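You operate a simulated robot arm through the tools that you are given. There is no shell and no other tool. Be economical: measure what you need, move in short steps, check, and stop when the job is done.

You run a simulated robot arm. Do the job below in one go: nothing can be reset, and whatever is moved stays where it is left.

## Task
Brush the slime off the red bottle in the well with three passes.
Fine: main switch on, one press, no other pass key. Lift it on to the washer's top once the display says FINISHED. Keep hands out while it runs; leave it off. Dry hands at switches, buttons and plugs. Set down upright: what you pick out.

Only the result counts: the job must be done as asked and must still hold three seconds after the hand-in. Knocking over, shifting, dropping, spilling or breaking anything else fails it.

## Robot
A 7-joint arm with a two-finger parallel gripper, fixed in place. Base frame: the origin is at the foot of the arm, x ahead of it, y to its left, z up; the work surface is at about z = 950. Lengths are in mm, angles in degrees, forces in N, time in s.
With the tool pointing down near the work surface it reaches from about 320 to 780 mm from the base axis. Its first joint turns from -166.0 to 166.0 degrees. Payload 3.91 kg.
Tool frame: the origin (TCP) lies between the finger pads and is the grasp point; the fingertips stand 30 mm ahead of it; z points along the fingers, y is the line along which they close. Largest opening 110 mm; finger width 20, thickness 10; the body of the gripper, 48 by 112 mm, starts 55 mm behind the TCP.
Orientation is that of the tool frame in the base frame, as a unit quaternion [x, y, z, w]. With the fingers straight down and closing along the base's y, the tool's x points along the base's -x, its y along +y and its z along -z.

## Interface
- The arm moves only by the tool step_arm. Its argument "moves" is a list of rows, each an object of numbers (a shift or turn left out is 0, a gripper value left out holds the last): "dx", "dy", "dz": the shift along the tool's x, y, z in mm; "ax", "ay", "az": the turn, a rotation vector about the tool's x, y, z in degrees; "gripper": the gripper command, from -1 (shut) to 1 (fully open), values between in proportion. In form: [{"dx": .., "dy": .., "dz": .., "ax": .., "ay": .., "az": .., "gripper": ..}, ...]. A call has 1 to 10 rows; each row is the pose to reach, as a shift and turn from the pose commanded when the call began, along the tool's axes at that moment. Each row takes 0.2 s and may step no farther than 50 mm and 8.6 degrees from the row before; otherwise, or with a gripper value out of range, the whole call is refused. A pose out of reach is approached as far as the arm can. The call stops where the force on the tool passes 40 N (or 10 N more than at its start, if that is more) or the arm is blocked; 0.2 s more then pass. The fingers move at their own pace (about 153 mm/s each) and stop on an object; they squeeze with about 26 N. The grip force told is the motor's: it shows also when the fingers shut on nothing. Time passes only in rows, and 0.2 s behind the last, so rows that repeat a pose let the fingers close. The reply holds the time, the measured pose of the TCP, the force on the tool along the base axes, the opening and the grip force, in the units named above and with some noise, with the torque about the TCP (base axes, N m) and any sound that the robot's microphone picked up, and new pictures: "show" is both (left out), scene, wrist or none.
- Cameras (640 x 400 px; columns grow to the right, rows downward): "scene" is fixed at [50, 500, 1625.9]; the picture's right is [-0.94, -0.35, 0.00], its down [-0.24, 0.64, -0.73] and it looks along [0.25, -0.68, -0.69] (base axes); focal length 325 px, centre (320, 200). "wrist" rides on the gripper at [77, 7, -114] in the tool frame; the picture's right is [-0.09, 1.00, 0.00], its down [-0.80, -0.07, -0.59] and it looks along [-0.59, -0.05, 0.80] (tool axes); focal length 270 px, centre (320, 200). There is no depth. A picture from a camera that has moved, and an enlarged one, comes with that camera's place and axes in the base frame and with its lens.
- move_column(by): slides the trunk up (or, below 0, down) by that many mm; the arm rides with it, the base frame stays. It gives what a move gives, with no picture.
- close_up(camera, box): a new picture of the part [left, top, right, bottom] of that camera's present view, enlarged. The clock stands still meanwhile.
- sign_off(): hands the job in; it is judged then, once.

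Work in short steps. Places have to be worked out from the pictures, the camera data and where the tool is seen: move nearer, look again, correct. Check each grasp and each placing, and mend what went wrong. You have 120 turns and 200 pictures in all, those below and enlarged ones among them. Open the gripper and draw the arm clear of the work before you hand the job in, unless the task says otherwise; then end with one line.

The tools are called by a JSON object that holds its "op" and its "data". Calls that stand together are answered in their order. step_arm: Moves the arm, as the interface text tells. Its arguments: {"type":"object","properties":{"moves":{"type":"array","items":{"type":"object","properties":{"dx":{"type":"number"},"dy":{"type":"number"},"dz":{"type":"number"},"ax":{"type":"number"},"ay":{"type":"number"},"az":{"type":"number"},"gripper":{"type":"number"}}}},"show":{"type":"string","enum":["both","scene","wrist","none"]}},"required":["moves"]} The other tools are called the same way: move_column (by) slides the trunk up or down; close_up (camera, box) takes an enlarged picture of a part of a camera's view; sign_off () hands the job in.

At the start:

```text
time: 0.0
tcp_pos: [417.3, -248.1, 1252.1]
ee_rot: [0.0, 1.0, 0.001, 0.0]
ft_force: [-0.8, 0.5, -0.4]
torque: [0.02, -0.01, -0.03]
finger_gap: 110.0
finger_force: 0.1
trunk travel left (down, up): [-550.0, 60.0]
```

scene: 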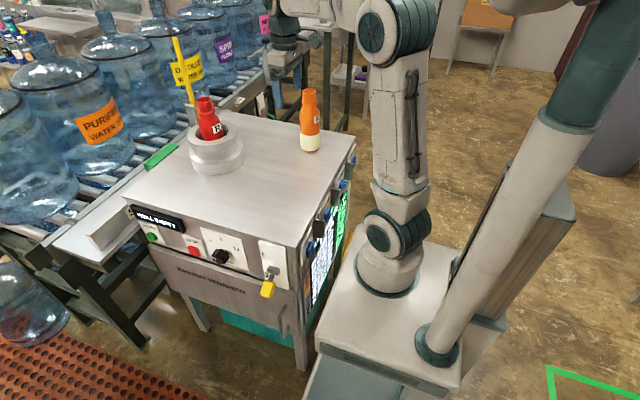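
wrist: 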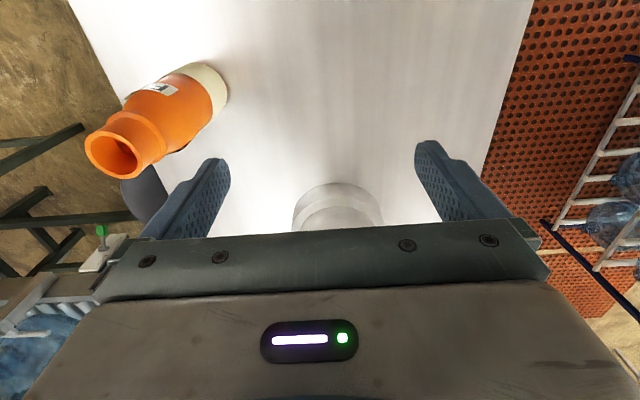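

The scene shows a bottle washer with a well (red bottle), an orange bottle on top and a front panel. I enlarge the panel and the side to read them.

{"op": "close_up", "data": {"camera": "scene", "box": [110, 190, 310, 315]}}

{"op": "close_up", "data": {"camera": "scene", "box": [290, 140, 370, 300]}}

{"op": "close_up", "data": {"camera": "scene", "box": [160, 30, 340, 190]}}

```text
3.20 times, centred on (210, 252) of scene
camera zoom: at [50.0, 500.0, 1625.9], right [-0.94, -0.35, 0.0], down [-0.24, 0.64, -0.73], along [0.25, -0.68, -0.69], focal length 1041 px, centre (672, 32)
```

zoom: 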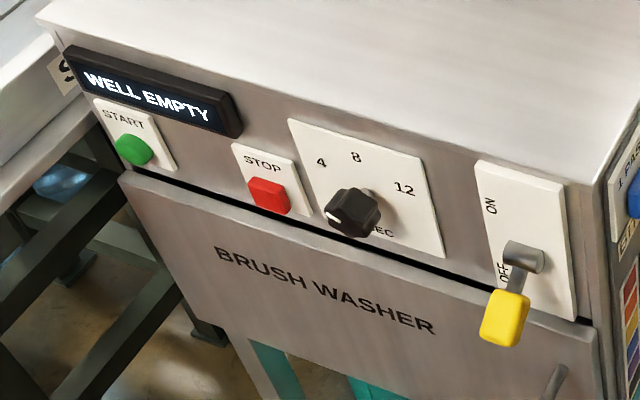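

```text
2.50 times, centred on (330, 220) of scene
camera zoom: at [50.0, 500.0, 1625.9], right [-0.94, -0.35, 0.0], down [-0.24, 0.64, -0.73], along [0.25, -0.68, -0.69], focal length 813 px, centre (295, 150)
```

zoom: 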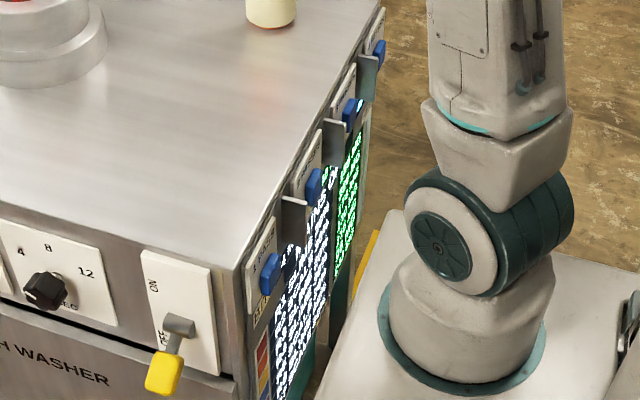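

```text
2.50 times, centred on (250, 110) of scene
camera zoom: at [50.0, 500.0, 1625.9], right [-0.94, -0.35, 0.0], down [-0.24, 0.64, -0.73], along [0.25, -0.68, -0.69], focal length 813 px, centre (495, 425)
```

zoom: 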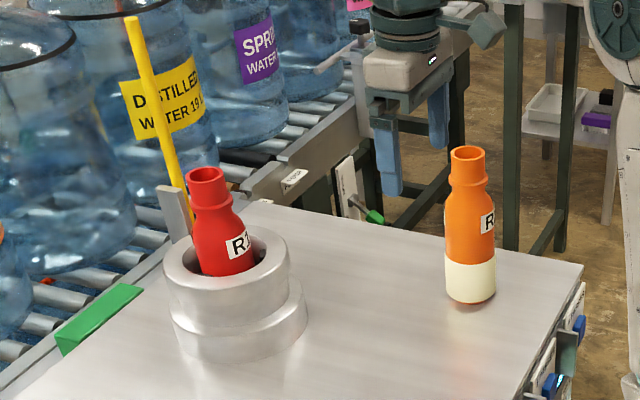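

The top is at z≈950, and the machine spans roughly x 285–830, y −455–40. The display says WELL EMPTY although a bottle stands in the well, so I zoom in harder on the keys, side labels and well.

{"op": "close_up", "data": {"camera": "scene", "box": [300, 180, 360, 220]}}

{"op": "close_up", "data": {"camera": "scene", "box": [296, 200, 356, 300]}}

{"op": "close_up", "data": {"camera": "scene", "box": [165, 80, 265, 180]}}

{"op": "close_up", "data": {"camera": "scene", "box": [120, 220, 180, 260]}}

```text
10.00 times, centred on (330, 200) of scene
camera zoom: at [50.0, 500.0, 1625.9], right [-0.94, -0.35, 0.0], down [-0.24, 0.64, -0.73], along [0.25, -0.68, -0.69], focal length 3252 px, centre (220, 200)
```

zoom: 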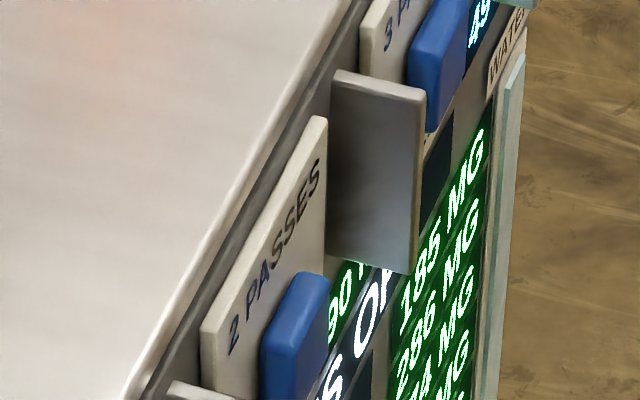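

```text
4.00 times, centred on (326, 250) of scene
camera zoom: at [50.0, 500.0, 1625.9], right [-0.94, -0.35, 0.0], down [-0.24, 0.64, -0.73], along [0.25, -0.68, -0.69], focal length 1301 px, centre (296, 0)
```

zoom: 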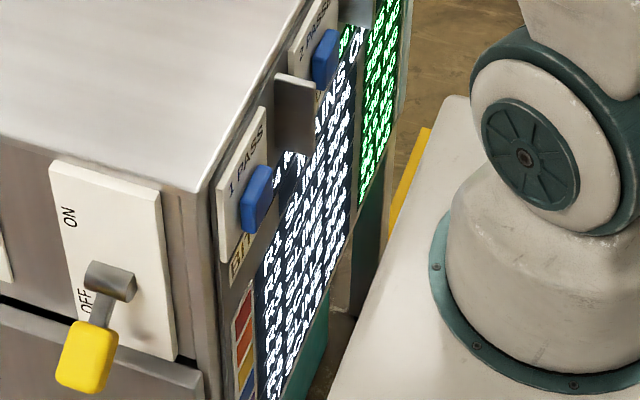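

```text
4.00 times, centred on (215, 130) of scene
camera zoom: at [50.0, 500.0, 1625.9], right [-0.94, -0.35, 0.0], down [-0.24, 0.64, -0.73], along [0.25, -0.68, -0.69], focal length 1301 px, centre (740, 480)
```

zoom: 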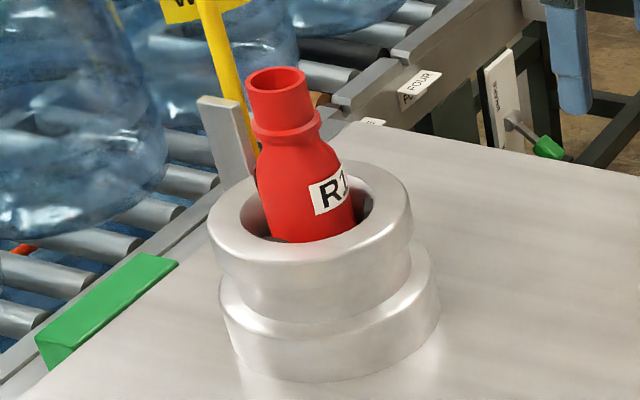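

```text
10.00 times, centred on (150, 240) of scene
camera zoom: at [50.0, 500.0, 1625.9], right [-0.94, -0.35, 0.0], down [-0.24, 0.64, -0.73], along [0.25, -0.68, -0.69], focal length 3252 px, centre (2020, -200)
```

zoom: 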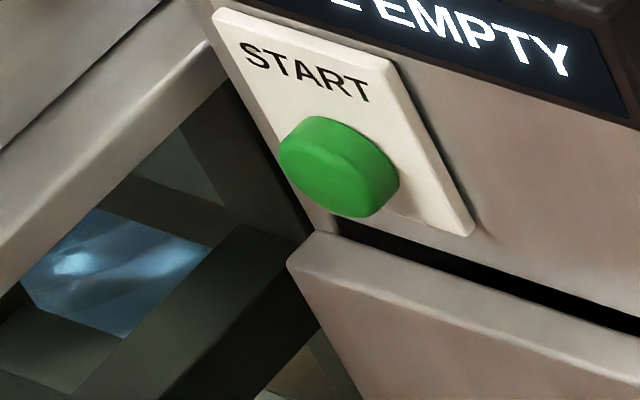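

Pass keys (1, 2, 3, …) are on the robot side, with guard plates between. I read the side boards more closely.

{"op": "close_up", "data": {"camera": "scene", "box": [310, 215, 340, 255]}}

{"op": "close_up", "data": {"camera": "scene", "box": [325, 155, 365, 205]}}

{"op": "close_up", "data": {"camera": "scene", "box": [300, 240, 336, 300]}}

{"op": "close_up", "data": {"camera": "scene", "box": [195, 225, 285, 300]}}

```text
10.00 times, centred on (325, 235) of scene
camera zoom: at [50.0, 500.0, 1625.9], right [-0.94, -0.35, 0.0], down [-0.24, 0.64, -0.73], along [0.25, -0.68, -0.69], focal length 3252 px, centre (270, -150)
```

zoom: 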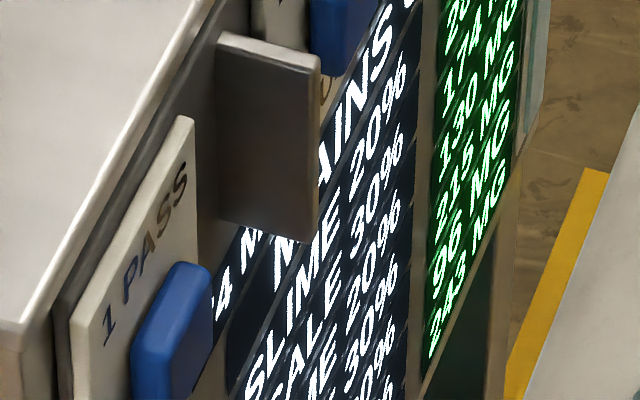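

```text
8.00 times, centred on (345, 180) of scene
camera zoom: at [50.0, 500.0, 1625.9], right [-0.94, -0.35, 0.0], down [-0.24, 0.64, -0.73], along [0.25, -0.68, -0.69], focal length 2602 px, centre (120, 360)
```

zoom: 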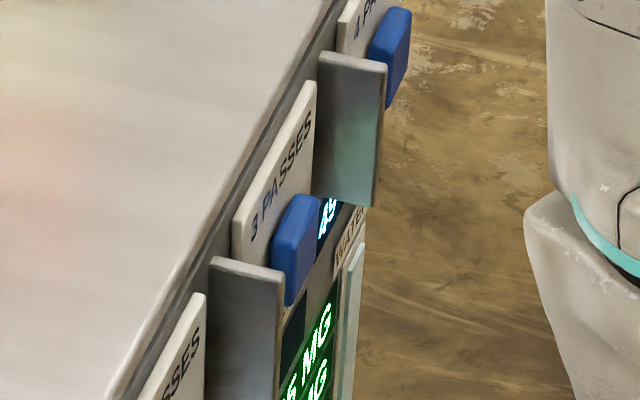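

```text
6.67 times, centred on (318, 270) of scene
camera zoom: at [50.0, 500.0, 1625.9], right [-0.94, -0.35, 0.0], down [-0.24, 0.64, -0.73], along [0.25, -0.68, -0.69], focal length 2168 px, centre (333, -267)
```

zoom: 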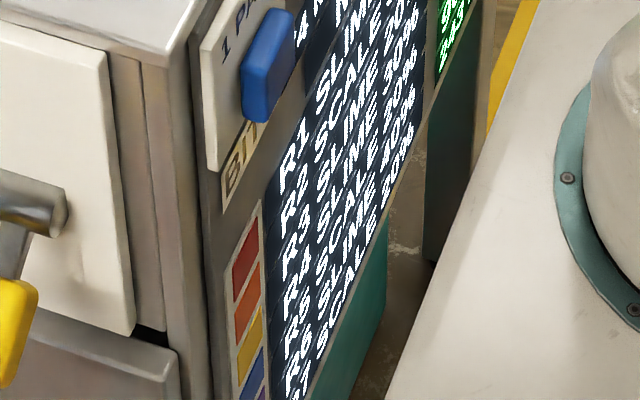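

```text
5.33 times, centred on (240, 262) of scene
camera zoom: at [50.0, 500.0, 1625.9], right [-0.94, -0.35, 0.0], down [-0.24, 0.64, -0.73], along [0.25, -0.68, -0.69], focal length 1734 px, centre (747, -133)
```

zoom: 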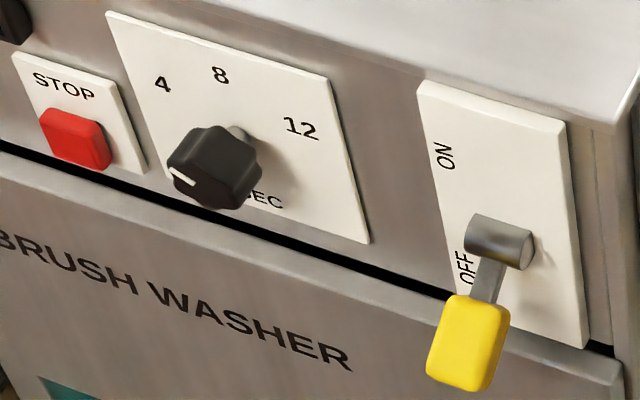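

The machine layout is clear: I need the main switch (front, x≈362, z≈840), then 3 PASSES on the side. I swing to the front, turning the tool 90° so the wrist camera looks back at the panel and the fingers close along x.

{"op": "step_arm", "data": {"moves": [{"dx": 2, "dy": 36, "az": 8.5}, {"dx": 4, "dy": 72, "az": 17}, {"dx": 6, "dy": 108, "az": 25.5}, {"dx": 8, "dy": 144, "az": 34}, {"dx": 10, "dy": 180, "az": 42.5}, {"dx": 12, "dy": 216, "az": 51}, {"dx": 14, "dy": 252, "az": 59.5}, {"dx": 16, "dy": 288, "az": 68}, {"dx": 18, "dy": 324, "az": 76.5}, {"dx": 20, "dy": 360, "az": 85}], "show": "both"}}

```text
time: 2.2
tcp_pos: [400.2, 112.0, 1253.3]
ee_rot: [0.676, 0.737, 0.0, 0.0]
ft_force: [0.1, 0.5, 0.8]
torque: [0.03, -0.02, 0.01]
finger_gap: 109.9
finger_force: 0.1
trunk travel left (down, up): [-550.0, 60.0]
camera wrist: at [398.8, 190.5, 1366.5], right [1.0, 0.0, 0.0], down [0.0, -0.8, 0.59], along [0.0, -0.59, -0.8], focal length 270 px, centre (320, 200)
```

scene: 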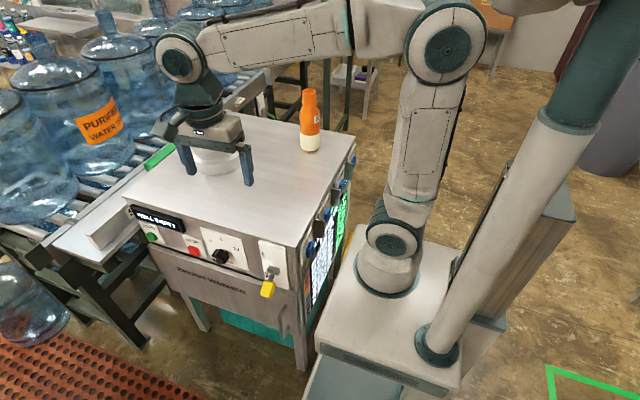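
wrist: 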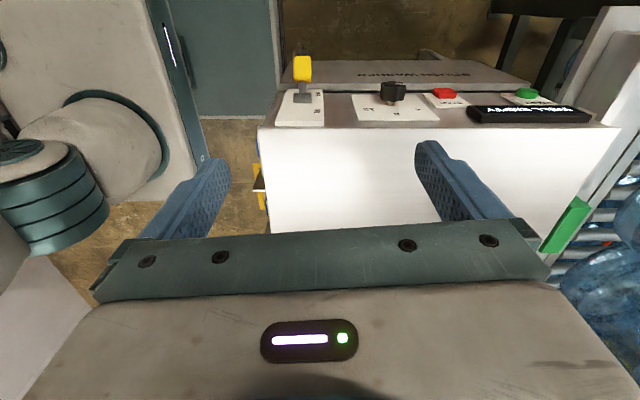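

Triangulating: switch handle is near (365, 89, 812), pivot near (360, 50, 850). I line up over it and lower with the column to look again.

{"op": "step_arm", "data": {"moves": [{"dx": -15, "dy": -37, "az": 5}], "show": "none"}}

{"op": "move_column", "data": {"by": -300}}

{"op": "step_arm", "data": {"moves": [{"dz": 10}]}}

```text
time: 2.6
tcp_pos: [361.9, 95.5, 1253.1]
ee_rot: [0.708, 0.707, 0.001, 0.001]
ft_force: [0.0, -0.6, 0.0]
torque: [-0.02, 0.02, -0.02]
finger_gap: 110.2
finger_force: 0.1
trunk travel left (down, up): [-550.0, 60.0]
```

```text
time: 5.6
tcp_pos: [362.8, 95.6, 952.8]
ee_rot: [0.707, 0.707, 0.0, -0.001]
ft_force: [0.5, -0.3, 0.2]
torque: [-0.03, 0.01, -0.02]
finger_gap: 110.2
finger_force: 0.0
trunk travel left (down, up): [-250.0, 360.0]
```

```text
time: 6.0
tcp_pos: [362.2, 94.1, 942.3]
ee_rot: [0.708, 0.707, 0.0, 0.0]
ft_force: [0.2, -0.4, 0.0]
torque: [-0.04, 0.02, -0.02]
finger_gap: 109.8
finger_force: 0.1
trunk travel left (down, up): [-250.0, 360.0]
camera wrist: at [368.9, 172.6, 1056.4], right [1.0, -0.09, 0.0], down [-0.07, -0.8, 0.59], along [-0.05, -0.59, -0.8], focal length 270 px, centre (320, 200)
```

scene: 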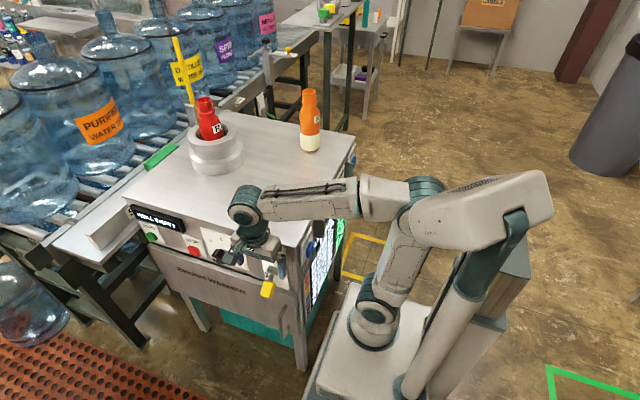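
wrist: 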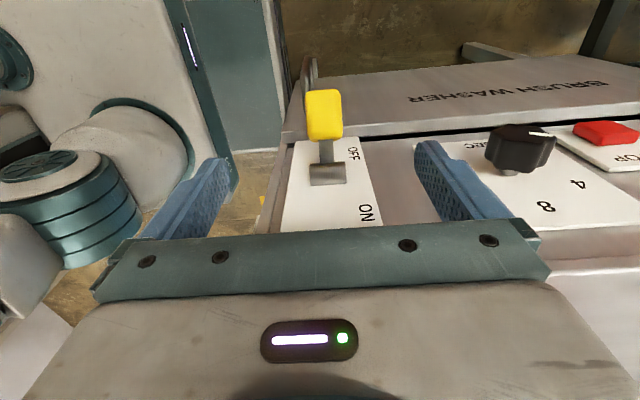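

Handle confirmed at about (365, 89, 813), pivot about (365, 50, 848). I lower straight over it with open fingers.

{"op": "step_arm", "data": {"moves": [{"dx": -4, "dy": 3, "dz": 35}, {"dx": -4, "dy": 3, "dz": 70}, {"dx": -4, "dy": 3, "dz": 100}, {"dx": -4, "dy": 3, "dz": 127}, {"dx": -4, "dy": 3, "dz": 127}], "show": "both"}}

```text
time: 7.2
tcp_pos: [365.3, 92.0, 815.3]
ee_rot: [0.707, 0.707, 0.0, 0.0]
ft_force: [-0.5, 0.7, -1.2]
torque: [0.0, 0.01, -0.06]
finger_gap: 110.0
finger_force: 0.1
trunk travel left (down, up): [-250.0, 360.0]
camera wrist: at [372.0, 169.1, 929.5], right [1.0, -0.09, 0.0], down [-0.07, -0.8, 0.59], along [-0.05, -0.59, -0.8], focal length 270 px, centre (320, 200)
```

scene: 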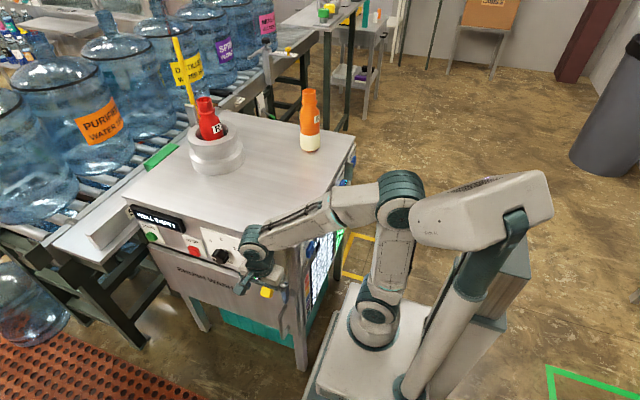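
wrist: 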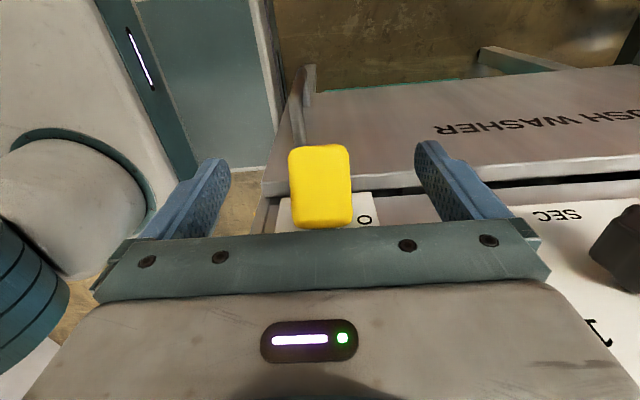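

The handle sits between the fingers. I close on it.

{"op": "step_arm", "data": {"moves": [{"gripper": -1}, {"gripper": -1}, {"gripper": -1}], "show": "wrist"}}

```text
time: 8.0
tcp_pos: [365.0, 90.7, 817.0]
ee_rot: [0.708, 0.707, 0.0, 0.0]
ft_force: [-3.3, 0.9, -1.6]
torque: [0.18, 0.13, -0.05]
finger_gap: 33.9
finger_force: 44.9
trunk travel left (down, up): [-250.0, 360.0]
camera wrist: at [371.7, 169.1, 929.7], right [1.0, -0.09, 0.0], down [-0.07, -0.8, 0.59], along [-0.05, -0.59, -0.8], focal length 270 px, centre (320, 200)
```

wrist: 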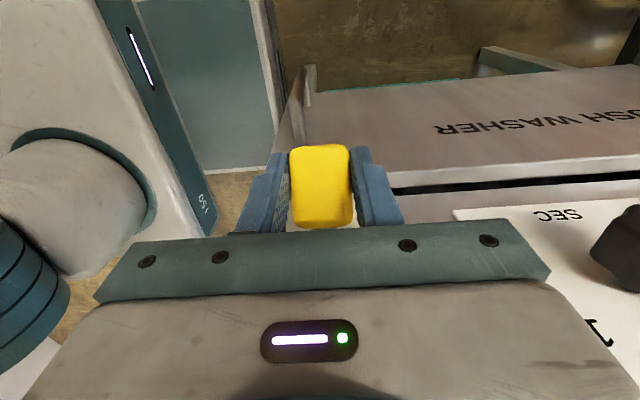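

Gripped (33.9 mm). I swing it up along the arc.

{"op": "step_arm", "data": {"moves": [{"dx": 5, "dz": -7}, {"dx": 8, "dz": -14}, {"dx": 10, "dz": -23}, {"dx": 11, "dz": -32}, {"dx": 10, "dz": -41}, {"dx": 8, "dz": -50}, {"dx": 4, "dz": -58}, {"dx": 0, "dz": -66}, {"dx": 0, "dz": -66}], "show": "both"}}

```text
time: 10.0
tcp_pos: [364.4, 94.3, 882.3]
ee_rot: [0.707, 0.707, 0.001, 0.001]
ft_force: [-13.8, 20.3, -7.5]
torque: [1.46, 0.53, 0.01]
finger_gap: 33.7
finger_force: 45.3
trunk travel left (down, up): [-250.0, 360.0]
heard: click
camera wrist: at [371.4, 171.8, 997.1], right [1.0, -0.09, 0.0], down [-0.07, -0.8, 0.59], along [-0.05, -0.59, -0.8], focal length 270 px, centre (320, 200)
```

scene: 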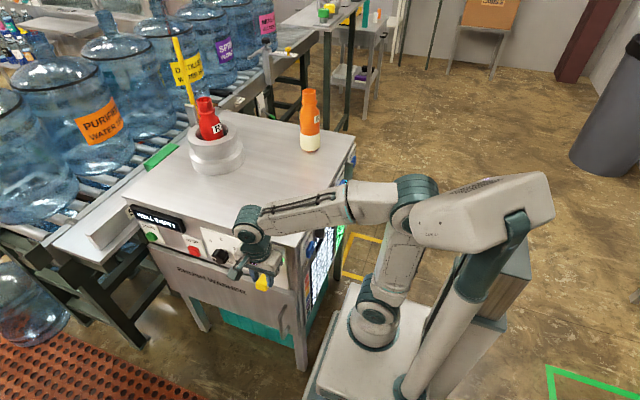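
wrist: 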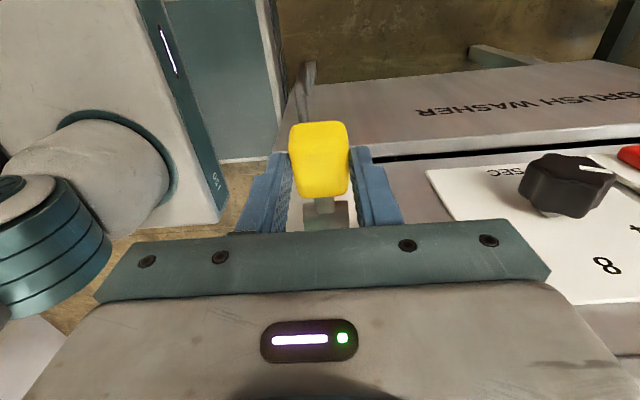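

A click was heard. I open and look at the lever and display.

{"op": "step_arm", "data": {"moves": [{"gripper": 1}, {"gripper": 1}], "show": "wrist"}}

{"op": "close_up", "data": {"camera": "scene", "box": [110, 190, 310, 315]}}

```text
time: 10.6
tcp_pos: [365.3, 91.6, 881.9]
ee_rot: [0.707, 0.708, 0.001, 0.0]
ft_force: [-0.5, -0.6, -0.7]
torque: [-0.01, 0.02, 0.02]
finger_gap: 110.1
finger_force: 0.1
trunk travel left (down, up): [-250.0, 360.0]
camera wrist: at [372.0, 170.0, 996.6], right [1.0, -0.09, 0.0], down [-0.07, -0.8, 0.59], along [-0.05, -0.59, -0.8], focal length 270 px, centre (320, 200)
```

wrist: 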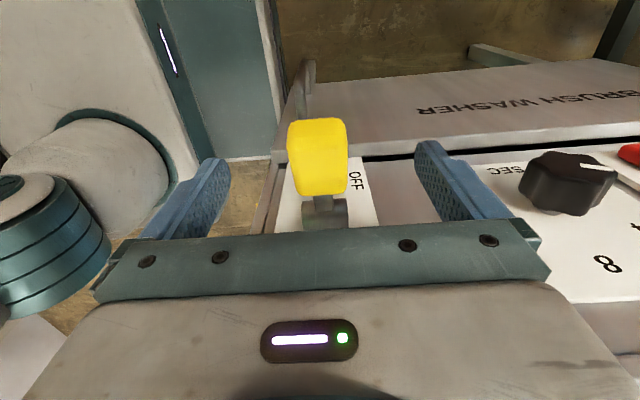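

```text
3.20 times, centred on (210, 252) of scene
camera zoom: at [50.0, 500.0, 1625.9], right [-0.94, -0.35, 0.0], down [-0.24, 0.64, -0.73], along [0.25, -0.68, -0.69], focal length 1041 px, centre (672, 32)
```

zoom: 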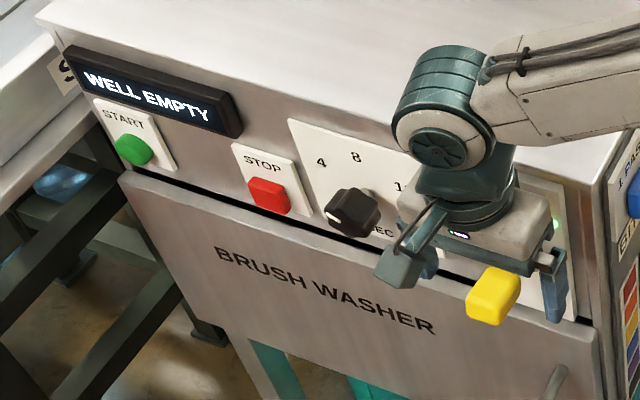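

The handle slipped part-way (now about z 848, mid-travel or just past). I regrip lower and carry it further up.

{"op": "step_arm", "data": {"moves": [{"dx": 8, "dz": 34, "gripper": 1}, {"dx": 8, "dz": 34, "gripper": 1}, {"dx": 8, "dz": 34, "gripper": -1}, {"dx": 8, "dz": 34, "gripper": -1}, {"dx": 8, "dz": 34, "gripper": -1}], "show": "wrist"}}

```text
time: 11.8
tcp_pos: [364.9, 99.4, 846.6]
ee_rot: [0.707, 0.707, 0.0, 0.0]
ft_force: [-3.7, -0.4, -2.2]
torque: [0.13, -0.02, 0.04]
finger_gap: 33.9
finger_force: 44.7
trunk travel left (down, up): [-250.0, 360.0]
camera wrist: at [371.7, 177.0, 961.8], right [1.0, -0.09, 0.0], down [-0.07, -0.8, 0.59], along [-0.05, -0.59, -0.8], focal length 270 px, centre (320, 200)
```

wrist: 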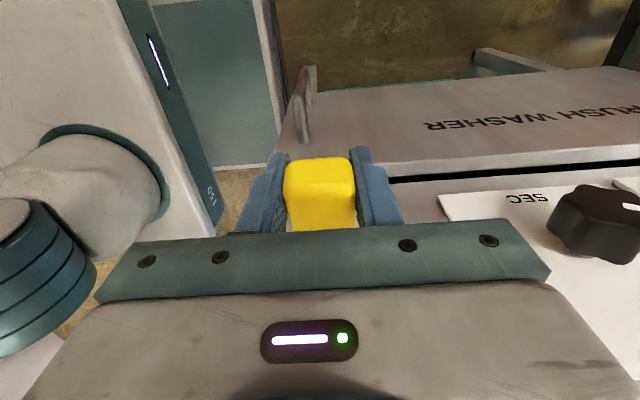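

Gripped at mid-travel. I raise it along the upper part of the arc.

{"op": "step_arm", "data": {"moves": [{"dx": 0, "dz": -8}, {"dx": -2, "dz": -16}, {"dx": -5, "dz": -24}, {"dx": -10, "dz": -32}, {"dx": -16, "dz": -38}, {"dx": -22, "dz": -44}], "show": "wrist"}}

{"op": "step_arm", "data": {"moves": [{"gripper": 1}, {"gripper": 1}], "show": "both"}}

{"op": "close_up", "data": {"camera": "scene", "box": [110, 190, 310, 315]}}

```text
time: 13.0
tcp_pos: [366.2, 88.5, 880.7]
ee_rot: [0.706, 0.709, -0.001, -0.003]
ft_force: [-0.3, 14.1, -13.4]
torque: [-0.43, -0.9, -0.14]
finger_gap: 33.6
finger_force: 44.5
trunk travel left (down, up): [-250.0, 360.0]
stopped in row 6: the force on the tool passed its limit (the readings are from after the stop); the commanded pose is now the measured one
camera wrist: at [371.9, 166.9, 996.1], right [1.0, -0.08, -0.01], down [-0.07, -0.8, 0.59], along [-0.05, -0.59, -0.81], focal length 270 px, centre (320, 200)
```

wrist: 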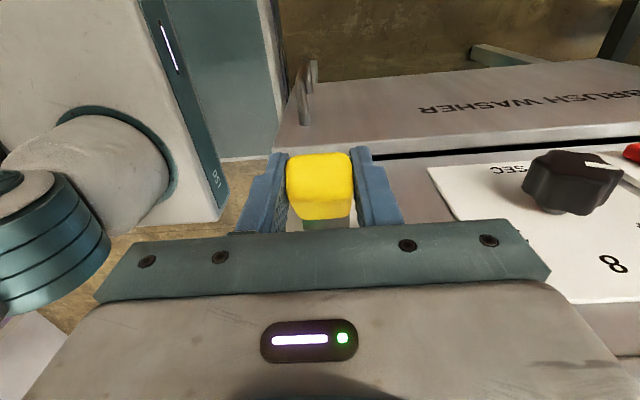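

```text
time: 13.6
tcp_pos: [363.3, 86.9, 883.5]
ee_rot: [0.707, 0.707, 0.0, -0.001]
ft_force: [0.6, 0.4, 0.7]
torque: [-0.03, -0.01, 0.02]
finger_gap: 110.1
finger_force: 0.0
trunk travel left (down, up): [-250.0, 360.0]
camera wrist: at [371.4, 164.6, 997.0], right [1.0, -0.09, 0.0], down [-0.07, -0.8, 0.59], along [-0.05, -0.59, -0.81], focal length 270 px, centre (320, 200)
```

scene: 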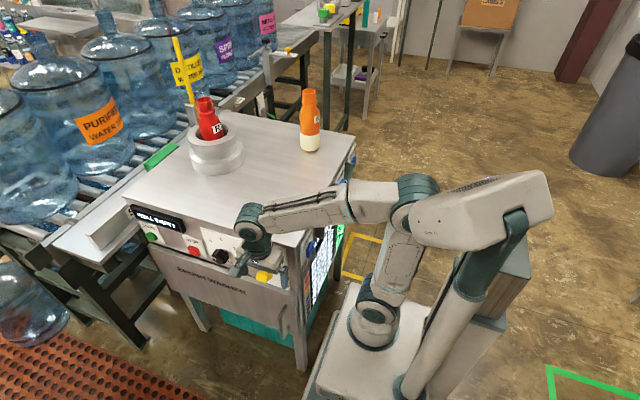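
wrist: 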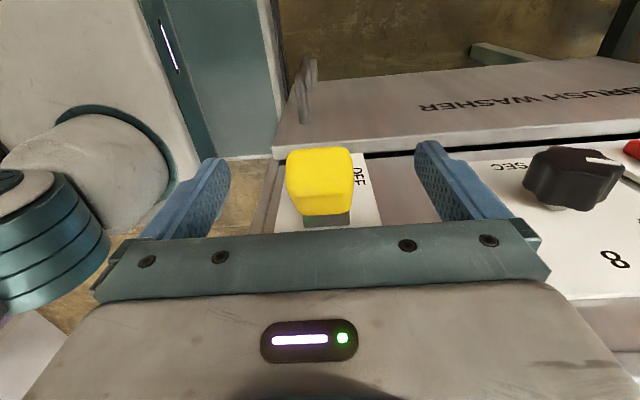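

```text
3.20 times, centred on (210, 252) of scene
camera zoom: at [50.0, 500.0, 1625.9], right [-0.94, -0.35, 0.0], down [-0.24, 0.64, -0.73], along [0.25, -0.68, -0.69], focal length 1041 px, centre (672, 32)
```

zoom: 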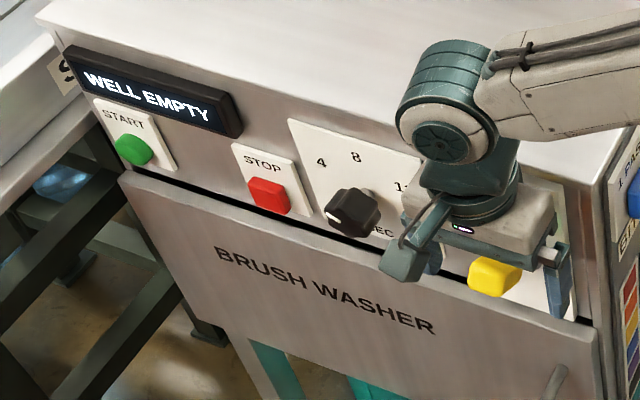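

The lever hit its stop higher up. I retract upward for an unobstructed look.

{"op": "step_arm", "data": {"moves": [{"dx": 0, "dz": -40}, {"dx": 10, "dz": -85}, {"dx": 30, "dz": -130}], "show": "wrist"}}

{"op": "close_up", "data": {"camera": "scene", "box": [110, 190, 310, 315]}}

```text
time: 14.4
tcp_pos: [367.6, 115.3, 1012.3]
ee_rot: [0.707, 0.707, -0.001, -0.001]
ft_force: [0.4, 0.4, -0.6]
torque: [-0.02, -0.03, 0.03]
finger_gap: 110.1
finger_force: 0.1
trunk travel left (down, up): [-250.0, 360.0]
camera wrist: at [374.5, 193.5, 1126.8], right [1.0, -0.09, 0.0], down [-0.07, -0.8, 0.59], along [-0.06, -0.59, -0.81], focal length 270 px, centre (320, 200)
```

wrist: 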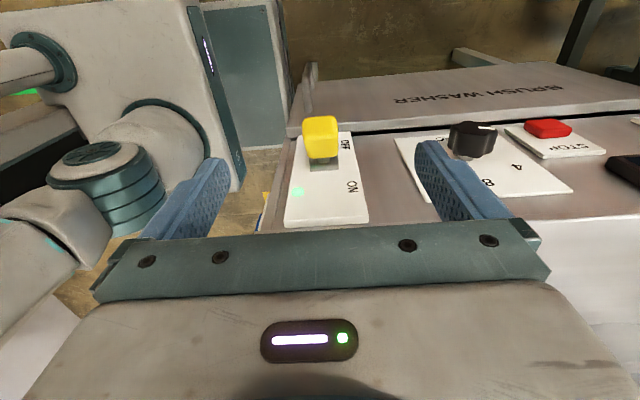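

```text
3.20 times, centred on (210, 252) of scene
camera zoom: at [50.0, 500.0, 1625.9], right [-0.94, -0.35, 0.0], down [-0.24, 0.64, -0.73], along [0.25, -0.68, -0.69], focal length 1041 px, centre (672, 32)
```

zoom: 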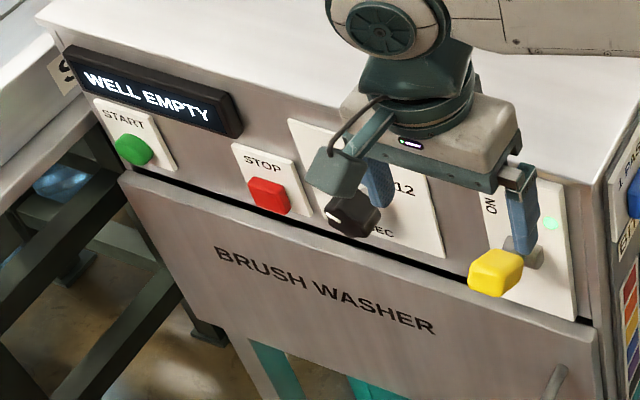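

The green lamp next to the lever is lit and the handle is at ≈(90, 883) – main switch is ON. The display still says WELL EMPTY, so I go up and look into the well.

{"op": "move_column", "data": {"by": 300}}

{"op": "step_arm", "data": {"moves": [{"dx": -10, "dy": 40}, {"dx": -20, "dy": 80}, {"dx": -30, "dy": 120}, {"dx": -40, "dy": 160}, {"dx": -50, "dy": 200}, {"dx": -60, "dy": 240}, {"dx": -70, "dy": 265}], "show": "wrist"}}

```text
time: 17.4
tcp_pos: [367.5, 116.1, 1311.9]
ee_rot: [0.707, 0.707, -0.001, -0.002]
ft_force: [-0.8, -0.3, -0.1]
torque: [0.01, -0.01, 0.02]
finger_gap: 110.0
finger_force: 0.0
trunk travel left (down, up): [-550.0, 60.0]
```

```text
time: 19.0
tcp_pos: [634.5, 45.7, 1309.7]
ee_rot: [0.707, 0.708, -0.001, -0.003]
ft_force: [-0.5, 0.3, 0.2]
torque: [-0.02, 0.01, 0.02]
finger_gap: 110.1
finger_force: 0.2
trunk travel left (down, up): [-550.0, 60.0]
camera wrist: at [642.7, 124.0, 1423.7], right [1.0, -0.09, -0.01], down [-0.07, -0.8, 0.59], along [-0.06, -0.59, -0.8], focal length 270 px, centre (320, 200)
```

wrist: 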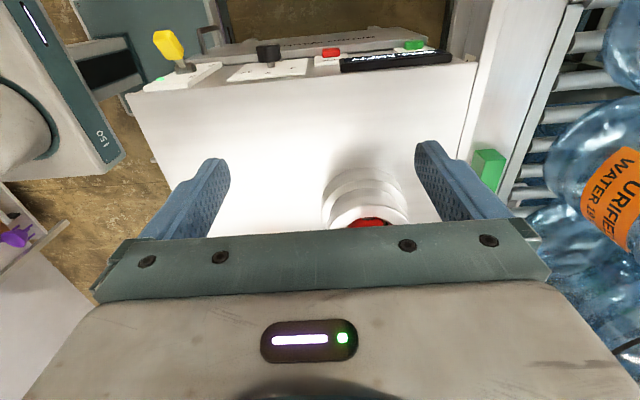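

The well sits around x≈690, y≈−200, hidden by the gripper. I move back in y to see it.

{"op": "step_arm", "data": {"moves": [{"dx": 40, "dy": 15, "dz": 0}, {"dx": 80, "dy": 30, "dz": 0}, {"dx": 120, "dy": 40, "dz": 0}], "show": "wrist"}}

{"op": "close_up", "data": {"camera": "wrist", "box": [250, 100, 400, 210]}}

```text
time: 19.8
tcp_pos: [653.3, 152.4, 1302.7]
ee_rot: [0.706, 0.708, -0.002, -0.001]
ft_force: [1.1, 1.3, 0.1]
torque: [-0.12, 0.03, 0.02]
finger_gap: 109.9
finger_force: 0.0
out of reach, approached as far as the arm can: row 2, 3
trunk travel left (down, up): [-550.0, 60.0]
camera wrist: at [658.7, 230.6, 1416.4], right [1.0, -0.08, -0.01], down [-0.06, -0.8, 0.6], along [-0.05, -0.59, -0.8], focal length 270 px, centre (320, 200)
```

wrist: 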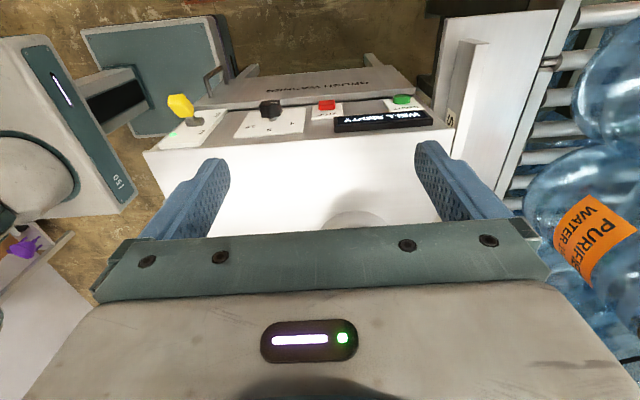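

```text
3.64 times, centred on (325, 155) of wrist
camera zoom: at [658.7, 230.6, 1416.4], right [1.0, -0.08, -0.01], down [-0.06, -0.8, 0.6], along [-0.05, -0.59, -0.8], focal length 983 px, centre (302, 364)
```

zoom: 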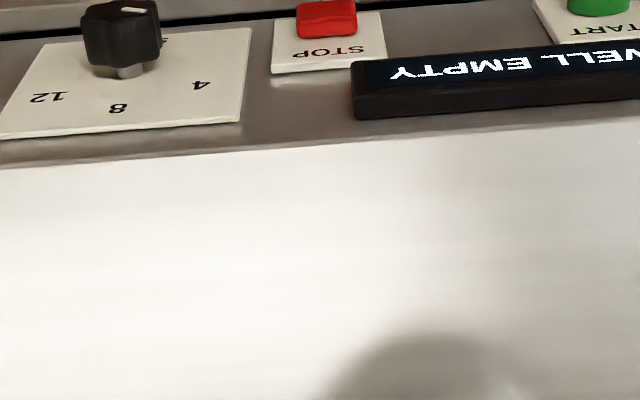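

Wrong way: the image is upside down relative to y, so I move toward −y, above the well.

{"op": "step_arm", "data": {"moves": [{"dx": -50}, {"dx": -100}, {"dx": -150}, {"dx": -200}, {"dx": -250}, {"dx": -300}], "show": "wrist"}}

{"op": "close_up", "data": {"camera": "wrist", "box": [240, 20, 440, 150]}}

```text
time: 21.2
tcp_pos: [652.9, -156.3, 1303.8]
ee_rot: [0.707, 0.707, -0.001, -0.003]
ft_force: [-0.5, 0.0, -0.6]
torque: [0.04, 0.04, 0.03]
finger_gap: 109.9
finger_force: 0.0
trunk travel left (down, up): [-550.0, 60.0]
camera wrist: at [659.2, -78.0, 1417.3], right [1.0, -0.09, 0.0], down [-0.07, -0.8, 0.59], along [-0.06, -0.59, -0.81], focal length 270 px, centre (320, 200)
```

wrist: 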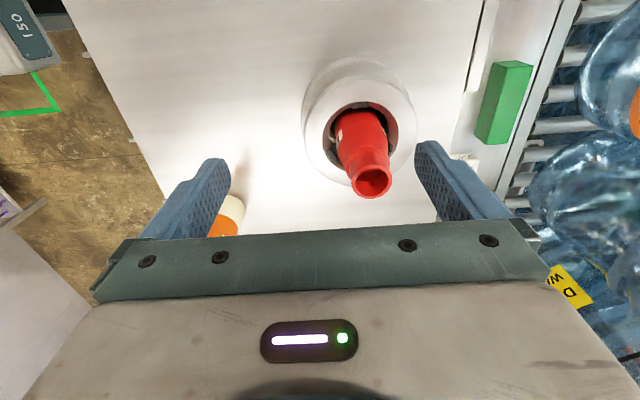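

```text
3.08 times, centred on (340, 85) of wrist
camera zoom: at [659.2, -78.0, 1417.3], right [1.0, -0.09, 0.0], down [-0.07, -0.8, 0.59], along [-0.06, -0.59, -0.81], focal length 832 px, centre (258, 554)
```

zoom: 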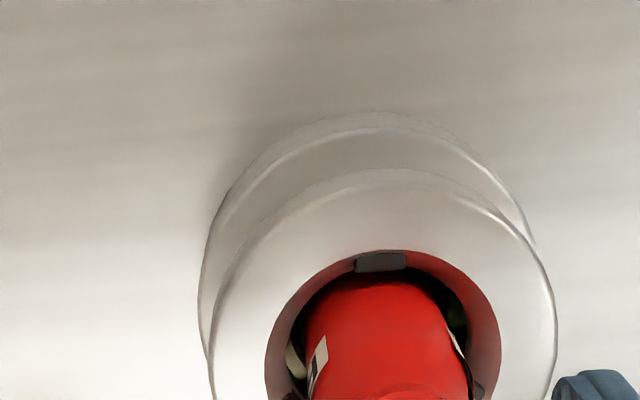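

I zoom in on the well opening with the bottle.

{"op": "close_up", "data": {"camera": "wrist", "box": [300, 60, 420, 205]}}

{"op": "close_up", "data": {"camera": "scene", "box": [180, 80, 250, 180]}}

```text
2.76 times, centred on (360, 132) of wrist
camera zoom: at [659.2, -78.0, 1417.3], right [1.0, -0.09, 0.0], down [-0.07, -0.8, 0.59], along [-0.06, -0.59, -0.81], focal length 746 px, centre (210, 386)
```

zoom: 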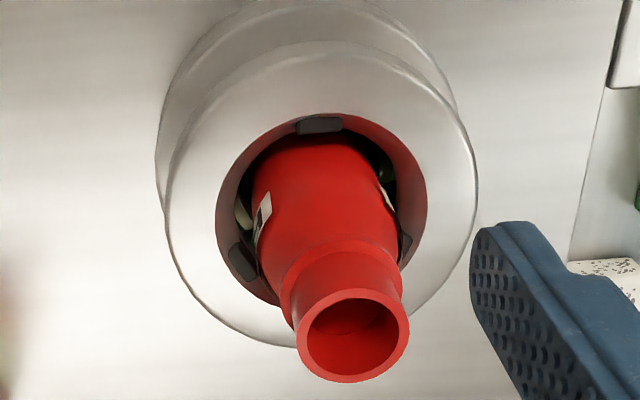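

```text
4.00 times, centred on (215, 130) of scene
camera zoom: at [50.0, 500.0, 1625.9], right [-0.94, -0.35, 0.0], down [-0.24, 0.64, -0.73], along [0.25, -0.68, -0.69], focal length 1301 px, centre (740, 480)
```

zoom: 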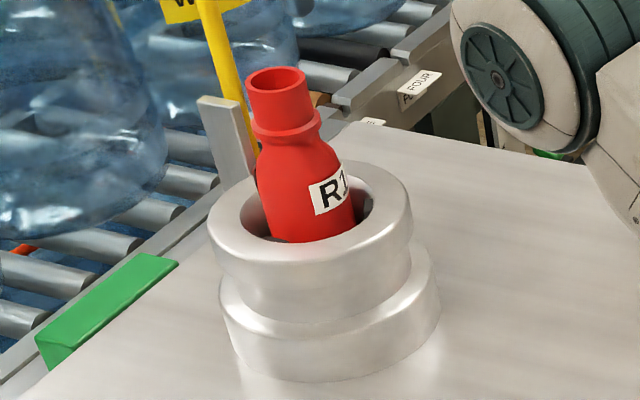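

Bottle mouth triangulates to ≈(700, −242, 1162), upright, rim z≈1030. The machine is on and still reports WELL EMPTY, so the bottle is probably not pressed home on its three clips; I'll position half-closed fingers above its mouth to press it gently down.

{"op": "step_arm", "data": {"moves": [{"dx": -43, "dy": 23, "gripper": -0.38}, {"dx": -86, "dy": 47, "gripper": -0.38}, {"dx": -86, "dy": 47, "dz": 40, "gripper": -0.38}, {"dx": -86, "dy": 47, "dz": 80, "gripper": -0.38}], "show": "both"}}

{"op": "close_up", "data": {"camera": "scene", "box": [150, 30, 260, 130]}}

```text
time: 22.2
tcp_pos: [682.9, -227.6, 1209.9]
ee_rot: [0.706, 0.709, -0.001, -0.003]
ft_force: [1.8, -0.6, -0.3]
torque: [0.02, 0.02, -0.01]
finger_gap: 34.0
finger_force: 0.2
out of reach, approached as far as the arm can: row 1, 2, 3, 4
trunk travel left (down, up): [-550.0, 60.0]
camera wrist: at [690.0, -150.5, 1325.4], right [1.0, -0.09, -0.01], down [-0.07, -0.8, 0.59], along [-0.05, -0.59, -0.81], focal length 270 px, centre (320, 200)
```

scene: 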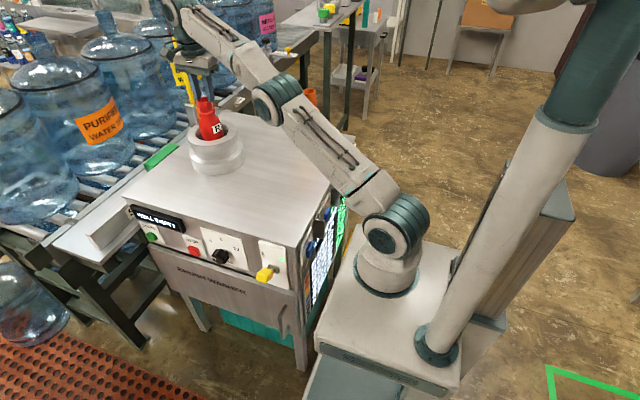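
wrist: 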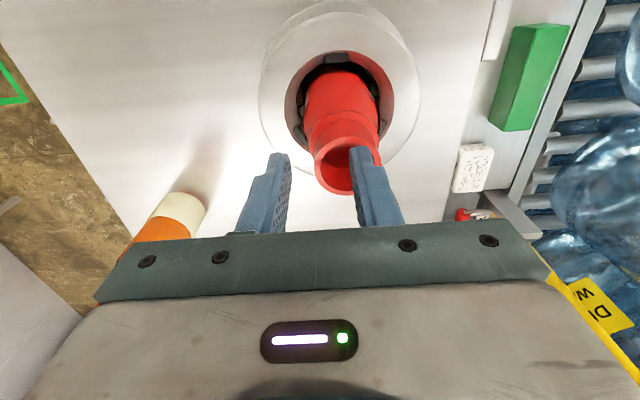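

```text
4.00 times, centred on (205, 80) of scene
camera zoom: at [50.0, 500.0, 1625.9], right [-0.94, -0.35, 0.0], down [-0.24, 0.64, -0.73], along [0.25, -0.68, -0.69], focal length 1301 px, centre (780, 680)
```

zoom: 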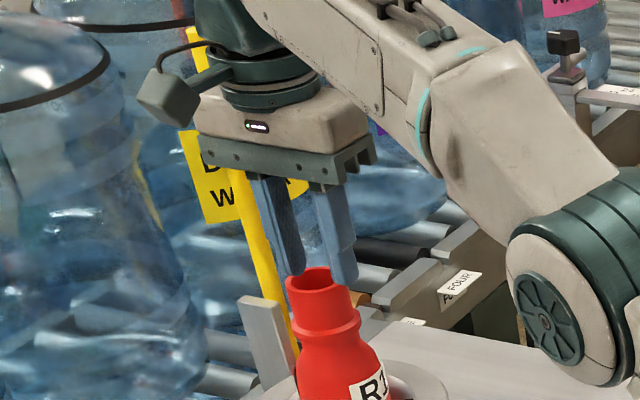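

Reach is limited with the column this high. I raise the arm, lower the column, and approach again.

{"op": "step_arm", "data": {"moves": [{"dx": 10, "dy": -30, "dz": -40}, {"dx": 20, "dy": -60, "dz": -80}, {"dx": 30, "dy": -90, "dz": -120}, {"dx": 40, "dy": -120, "dz": -160}, {"dx": 40, "dy": -120, "dz": -200}], "show": "none"}}

{"op": "move_column", "data": {"by": -180}}

```text
refused: row 1 steps farther than a row can; nothing moved
```

```text
time: 22.8
tcp_pos: [680.8, -228.2, 1200.8]
ee_rot: [0.706, 0.708, 0.005, 0.01]
ft_force: [-1.3, 0.0, 14.3]
torque: [0.08, -0.2, 0.08]
finger_gap: 33.9
finger_force: 0.1
trunk travel left (down, up): [-527.0, 83.0]
stopped: the force on the tool passed its limit (the readings are from after the stop); the commanded pose is now the measured one
```

The step was refused and the column then touched the finger to the bottle mouth (stopped at once, small force). I should not have chained those; I back up and check the bottle.

{"op": "step_arm", "data": {"moves": [{"dz": -15}, {"dz": -40}, {"dy": -15, "dz": -80}], "show": "both"}}

{"op": "close_up", "data": {"camera": "scene", "box": [165, 80, 265, 180]}}

```text
time: 23.6
tcp_pos: [641.4, -222.1, 1260.6]
ee_rot: [0.707, 0.707, 0.004, 0.007]
ft_force: [-0.4, -0.5, 0.2]
torque: [-0.04, -0.03, -0.04]
finger_gap: 34.3
finger_force: 0.1
out of reach, approached as far as the arm can: row 1, 2, 3
trunk travel left (down, up): [-527.0, 83.0]
camera wrist: at [645.1, -144.0, 1375.2], right [1.0, -0.09, 0.02], down [-0.08, -0.8, 0.6], along [-0.04, -0.6, -0.8], focal length 270 px, centre (320, 200)
```

scene: 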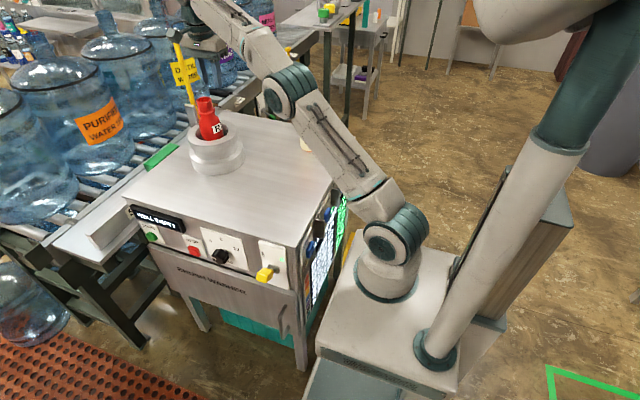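
wrist: 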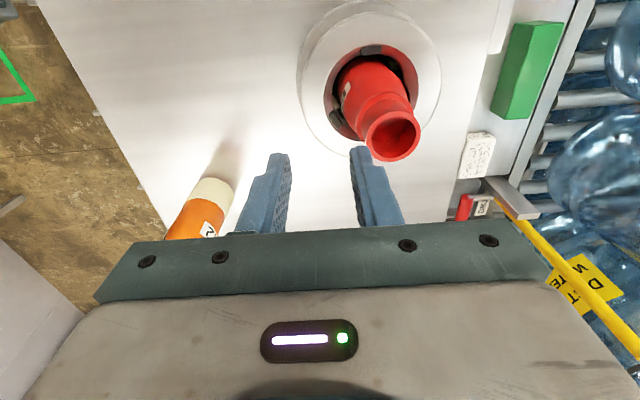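

```text
4.00 times, centred on (215, 130) of scene
camera zoom: at [50.0, 500.0, 1625.9], right [-0.94, -0.35, 0.0], down [-0.24, 0.64, -0.73], along [0.25, -0.68, -0.69], focal length 1301 px, centre (740, 480)
```

zoom: 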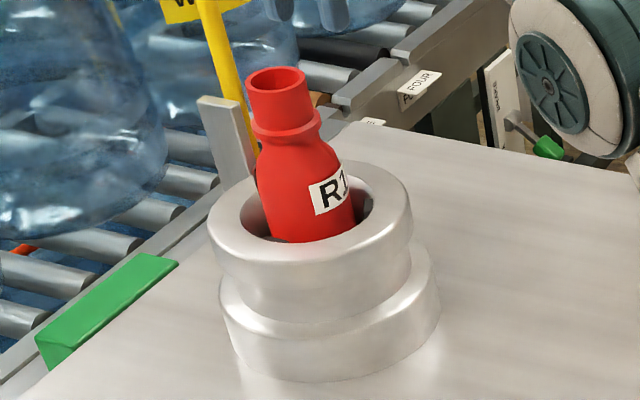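

Bottle is unmoved. I pull inward away from it, then lower the column.

{"op": "step_arm", "data": {"moves": [{"dy": -40}, {"dy": -80}, {"dy": -110}, {"dy": -110, "dz": -40}, {"dy": -110, "dz": -80}], "show": "none"}}

```text
time: 24.8
tcp_pos: [532.9, -224.1, 1340.4]
ee_rot: [0.706, 0.708, 0.003, 0.007]
ft_force: [0.5, 0.3, -0.7]
torque: [0.02, 0.01, -0.01]
finger_gap: 34.0
finger_force: 0.0
trunk travel left (down, up): [-527.0, 83.0]
```

Clear of the bottle at z 1340; I lower the column by 120 (to about 1220).

{"op": "move_column", "data": {"by": -120}}

{"op": "close_up", "data": {"camera": "scene", "box": [120, 0, 440, 200]}}

```text
time: 26.3
tcp_pos: [533.3, -224.0, 1220.5]
ee_rot: [0.707, 0.708, 0.005, 0.005]
ft_force: [0.4, -0.3, -0.7]
torque: [0.0, -0.02, -0.03]
finger_gap: 34.1
finger_force: 0.0
trunk travel left (down, up): [-407.0, 203.0]
```

```text
2.00 times, centred on (280, 100) of scene
camera zoom: at [50.0, 500.0, 1625.9], right [-0.94, -0.35, 0.0], down [-0.24, 0.64, -0.73], along [0.25, -0.68, -0.69], focal length 650 px, centre (400, 400)
```

zoom: 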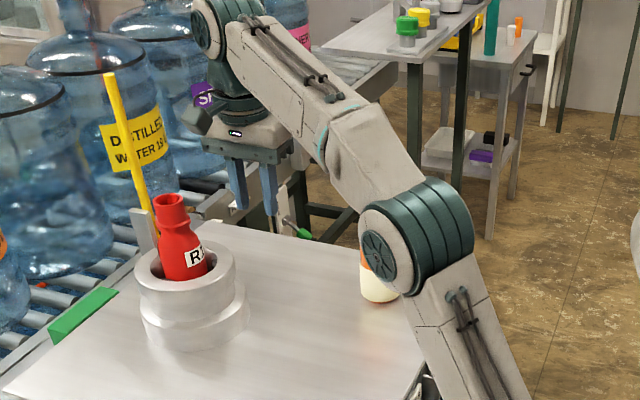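

Now I extend to above the mouth at the present height (tips ≈1190).

{"op": "step_arm", "data": {"moves": [{"dx": -5, "dy": 42, "dz": -5}, {"dx": -9, "dy": 84, "dz": -5}, {"dx": -14, "dy": 126, "dz": -5}, {"dx": -18, "dy": 167, "dz": -5}], "show": "both"}}

{"op": "close_up", "data": {"camera": "scene", "box": [150, 30, 260, 130]}}

```text
time: 27.3
tcp_pos: [618.8, -219.5, 1183.6]
ee_rot: [0.708, 0.707, 0.004, 0.007]
ft_force: [0.2, 0.1, 0.5]
torque: [0.01, 0.02, -0.03]
finger_gap: 33.9
finger_force: 0.0
out of reach, approached as far as the arm can: row 2, 3, 4
trunk travel left (down, up): [-407.0, 203.0]
camera wrist: at [623.8, -140.9, 1296.7], right [1.0, -0.09, 0.02], down [-0.08, -0.8, 0.6], along [-0.04, -0.6, -0.8], focal length 270 px, centre (320, 200)
```

scene: 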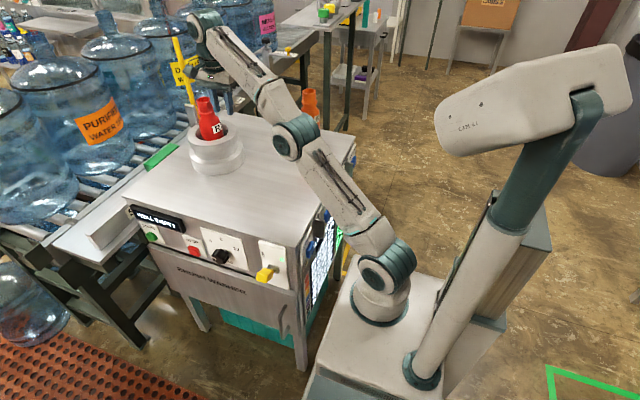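
wrist: 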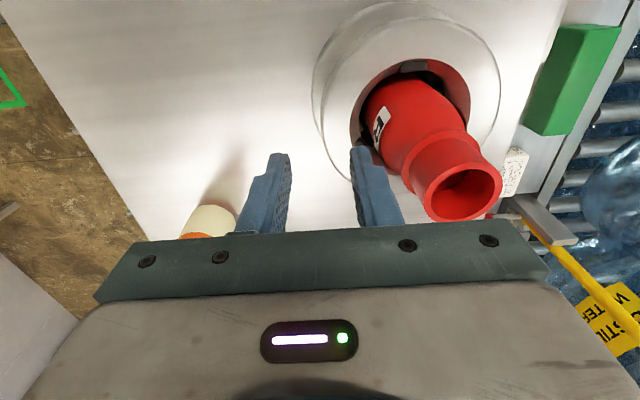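

```text
4.00 times, centred on (205, 80) of scene
camera zoom: at [50.0, 500.0, 1625.9], right [-0.94, -0.35, 0.0], down [-0.24, 0.64, -0.73], along [0.25, -0.68, -0.69], focal length 1301 px, centre (780, 680)
```

zoom: 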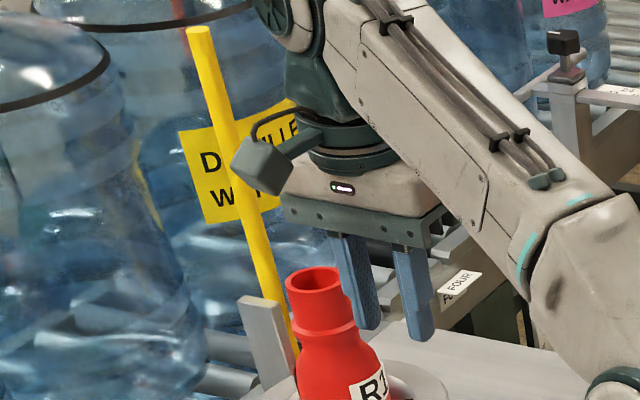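

Lowering the column reduces reach at this height; it must go up instead. I back off and raise the column fully.

{"op": "step_arm", "data": {"moves": [{"dy": -30}, {"dy": -70}], "show": "none"}}

{"op": "move_column", "data": {"by": 203}}

```text
time: 27.9
tcp_pos: [546.9, -220.7, 1182.5]
ee_rot: [0.706, 0.708, 0.004, 0.008]
ft_force: [-0.2, 0.1, 0.0]
torque: [0.02, 0.0, 0.0]
finger_gap: 34.0
finger_force: 0.2
trunk travel left (down, up): [-407.0, 203.0]
```

```text
time: 30.1
tcp_pos: [547.9, -220.9, 1384.6]
ee_rot: [0.707, 0.707, 0.004, 0.006]
ft_force: [0.6, 0.1, 0.7]
torque: [0.0, 0.0, 0.02]
finger_gap: 33.9
finger_force: 0.0
trunk travel left (down, up): [-610.0, 0.0]
```

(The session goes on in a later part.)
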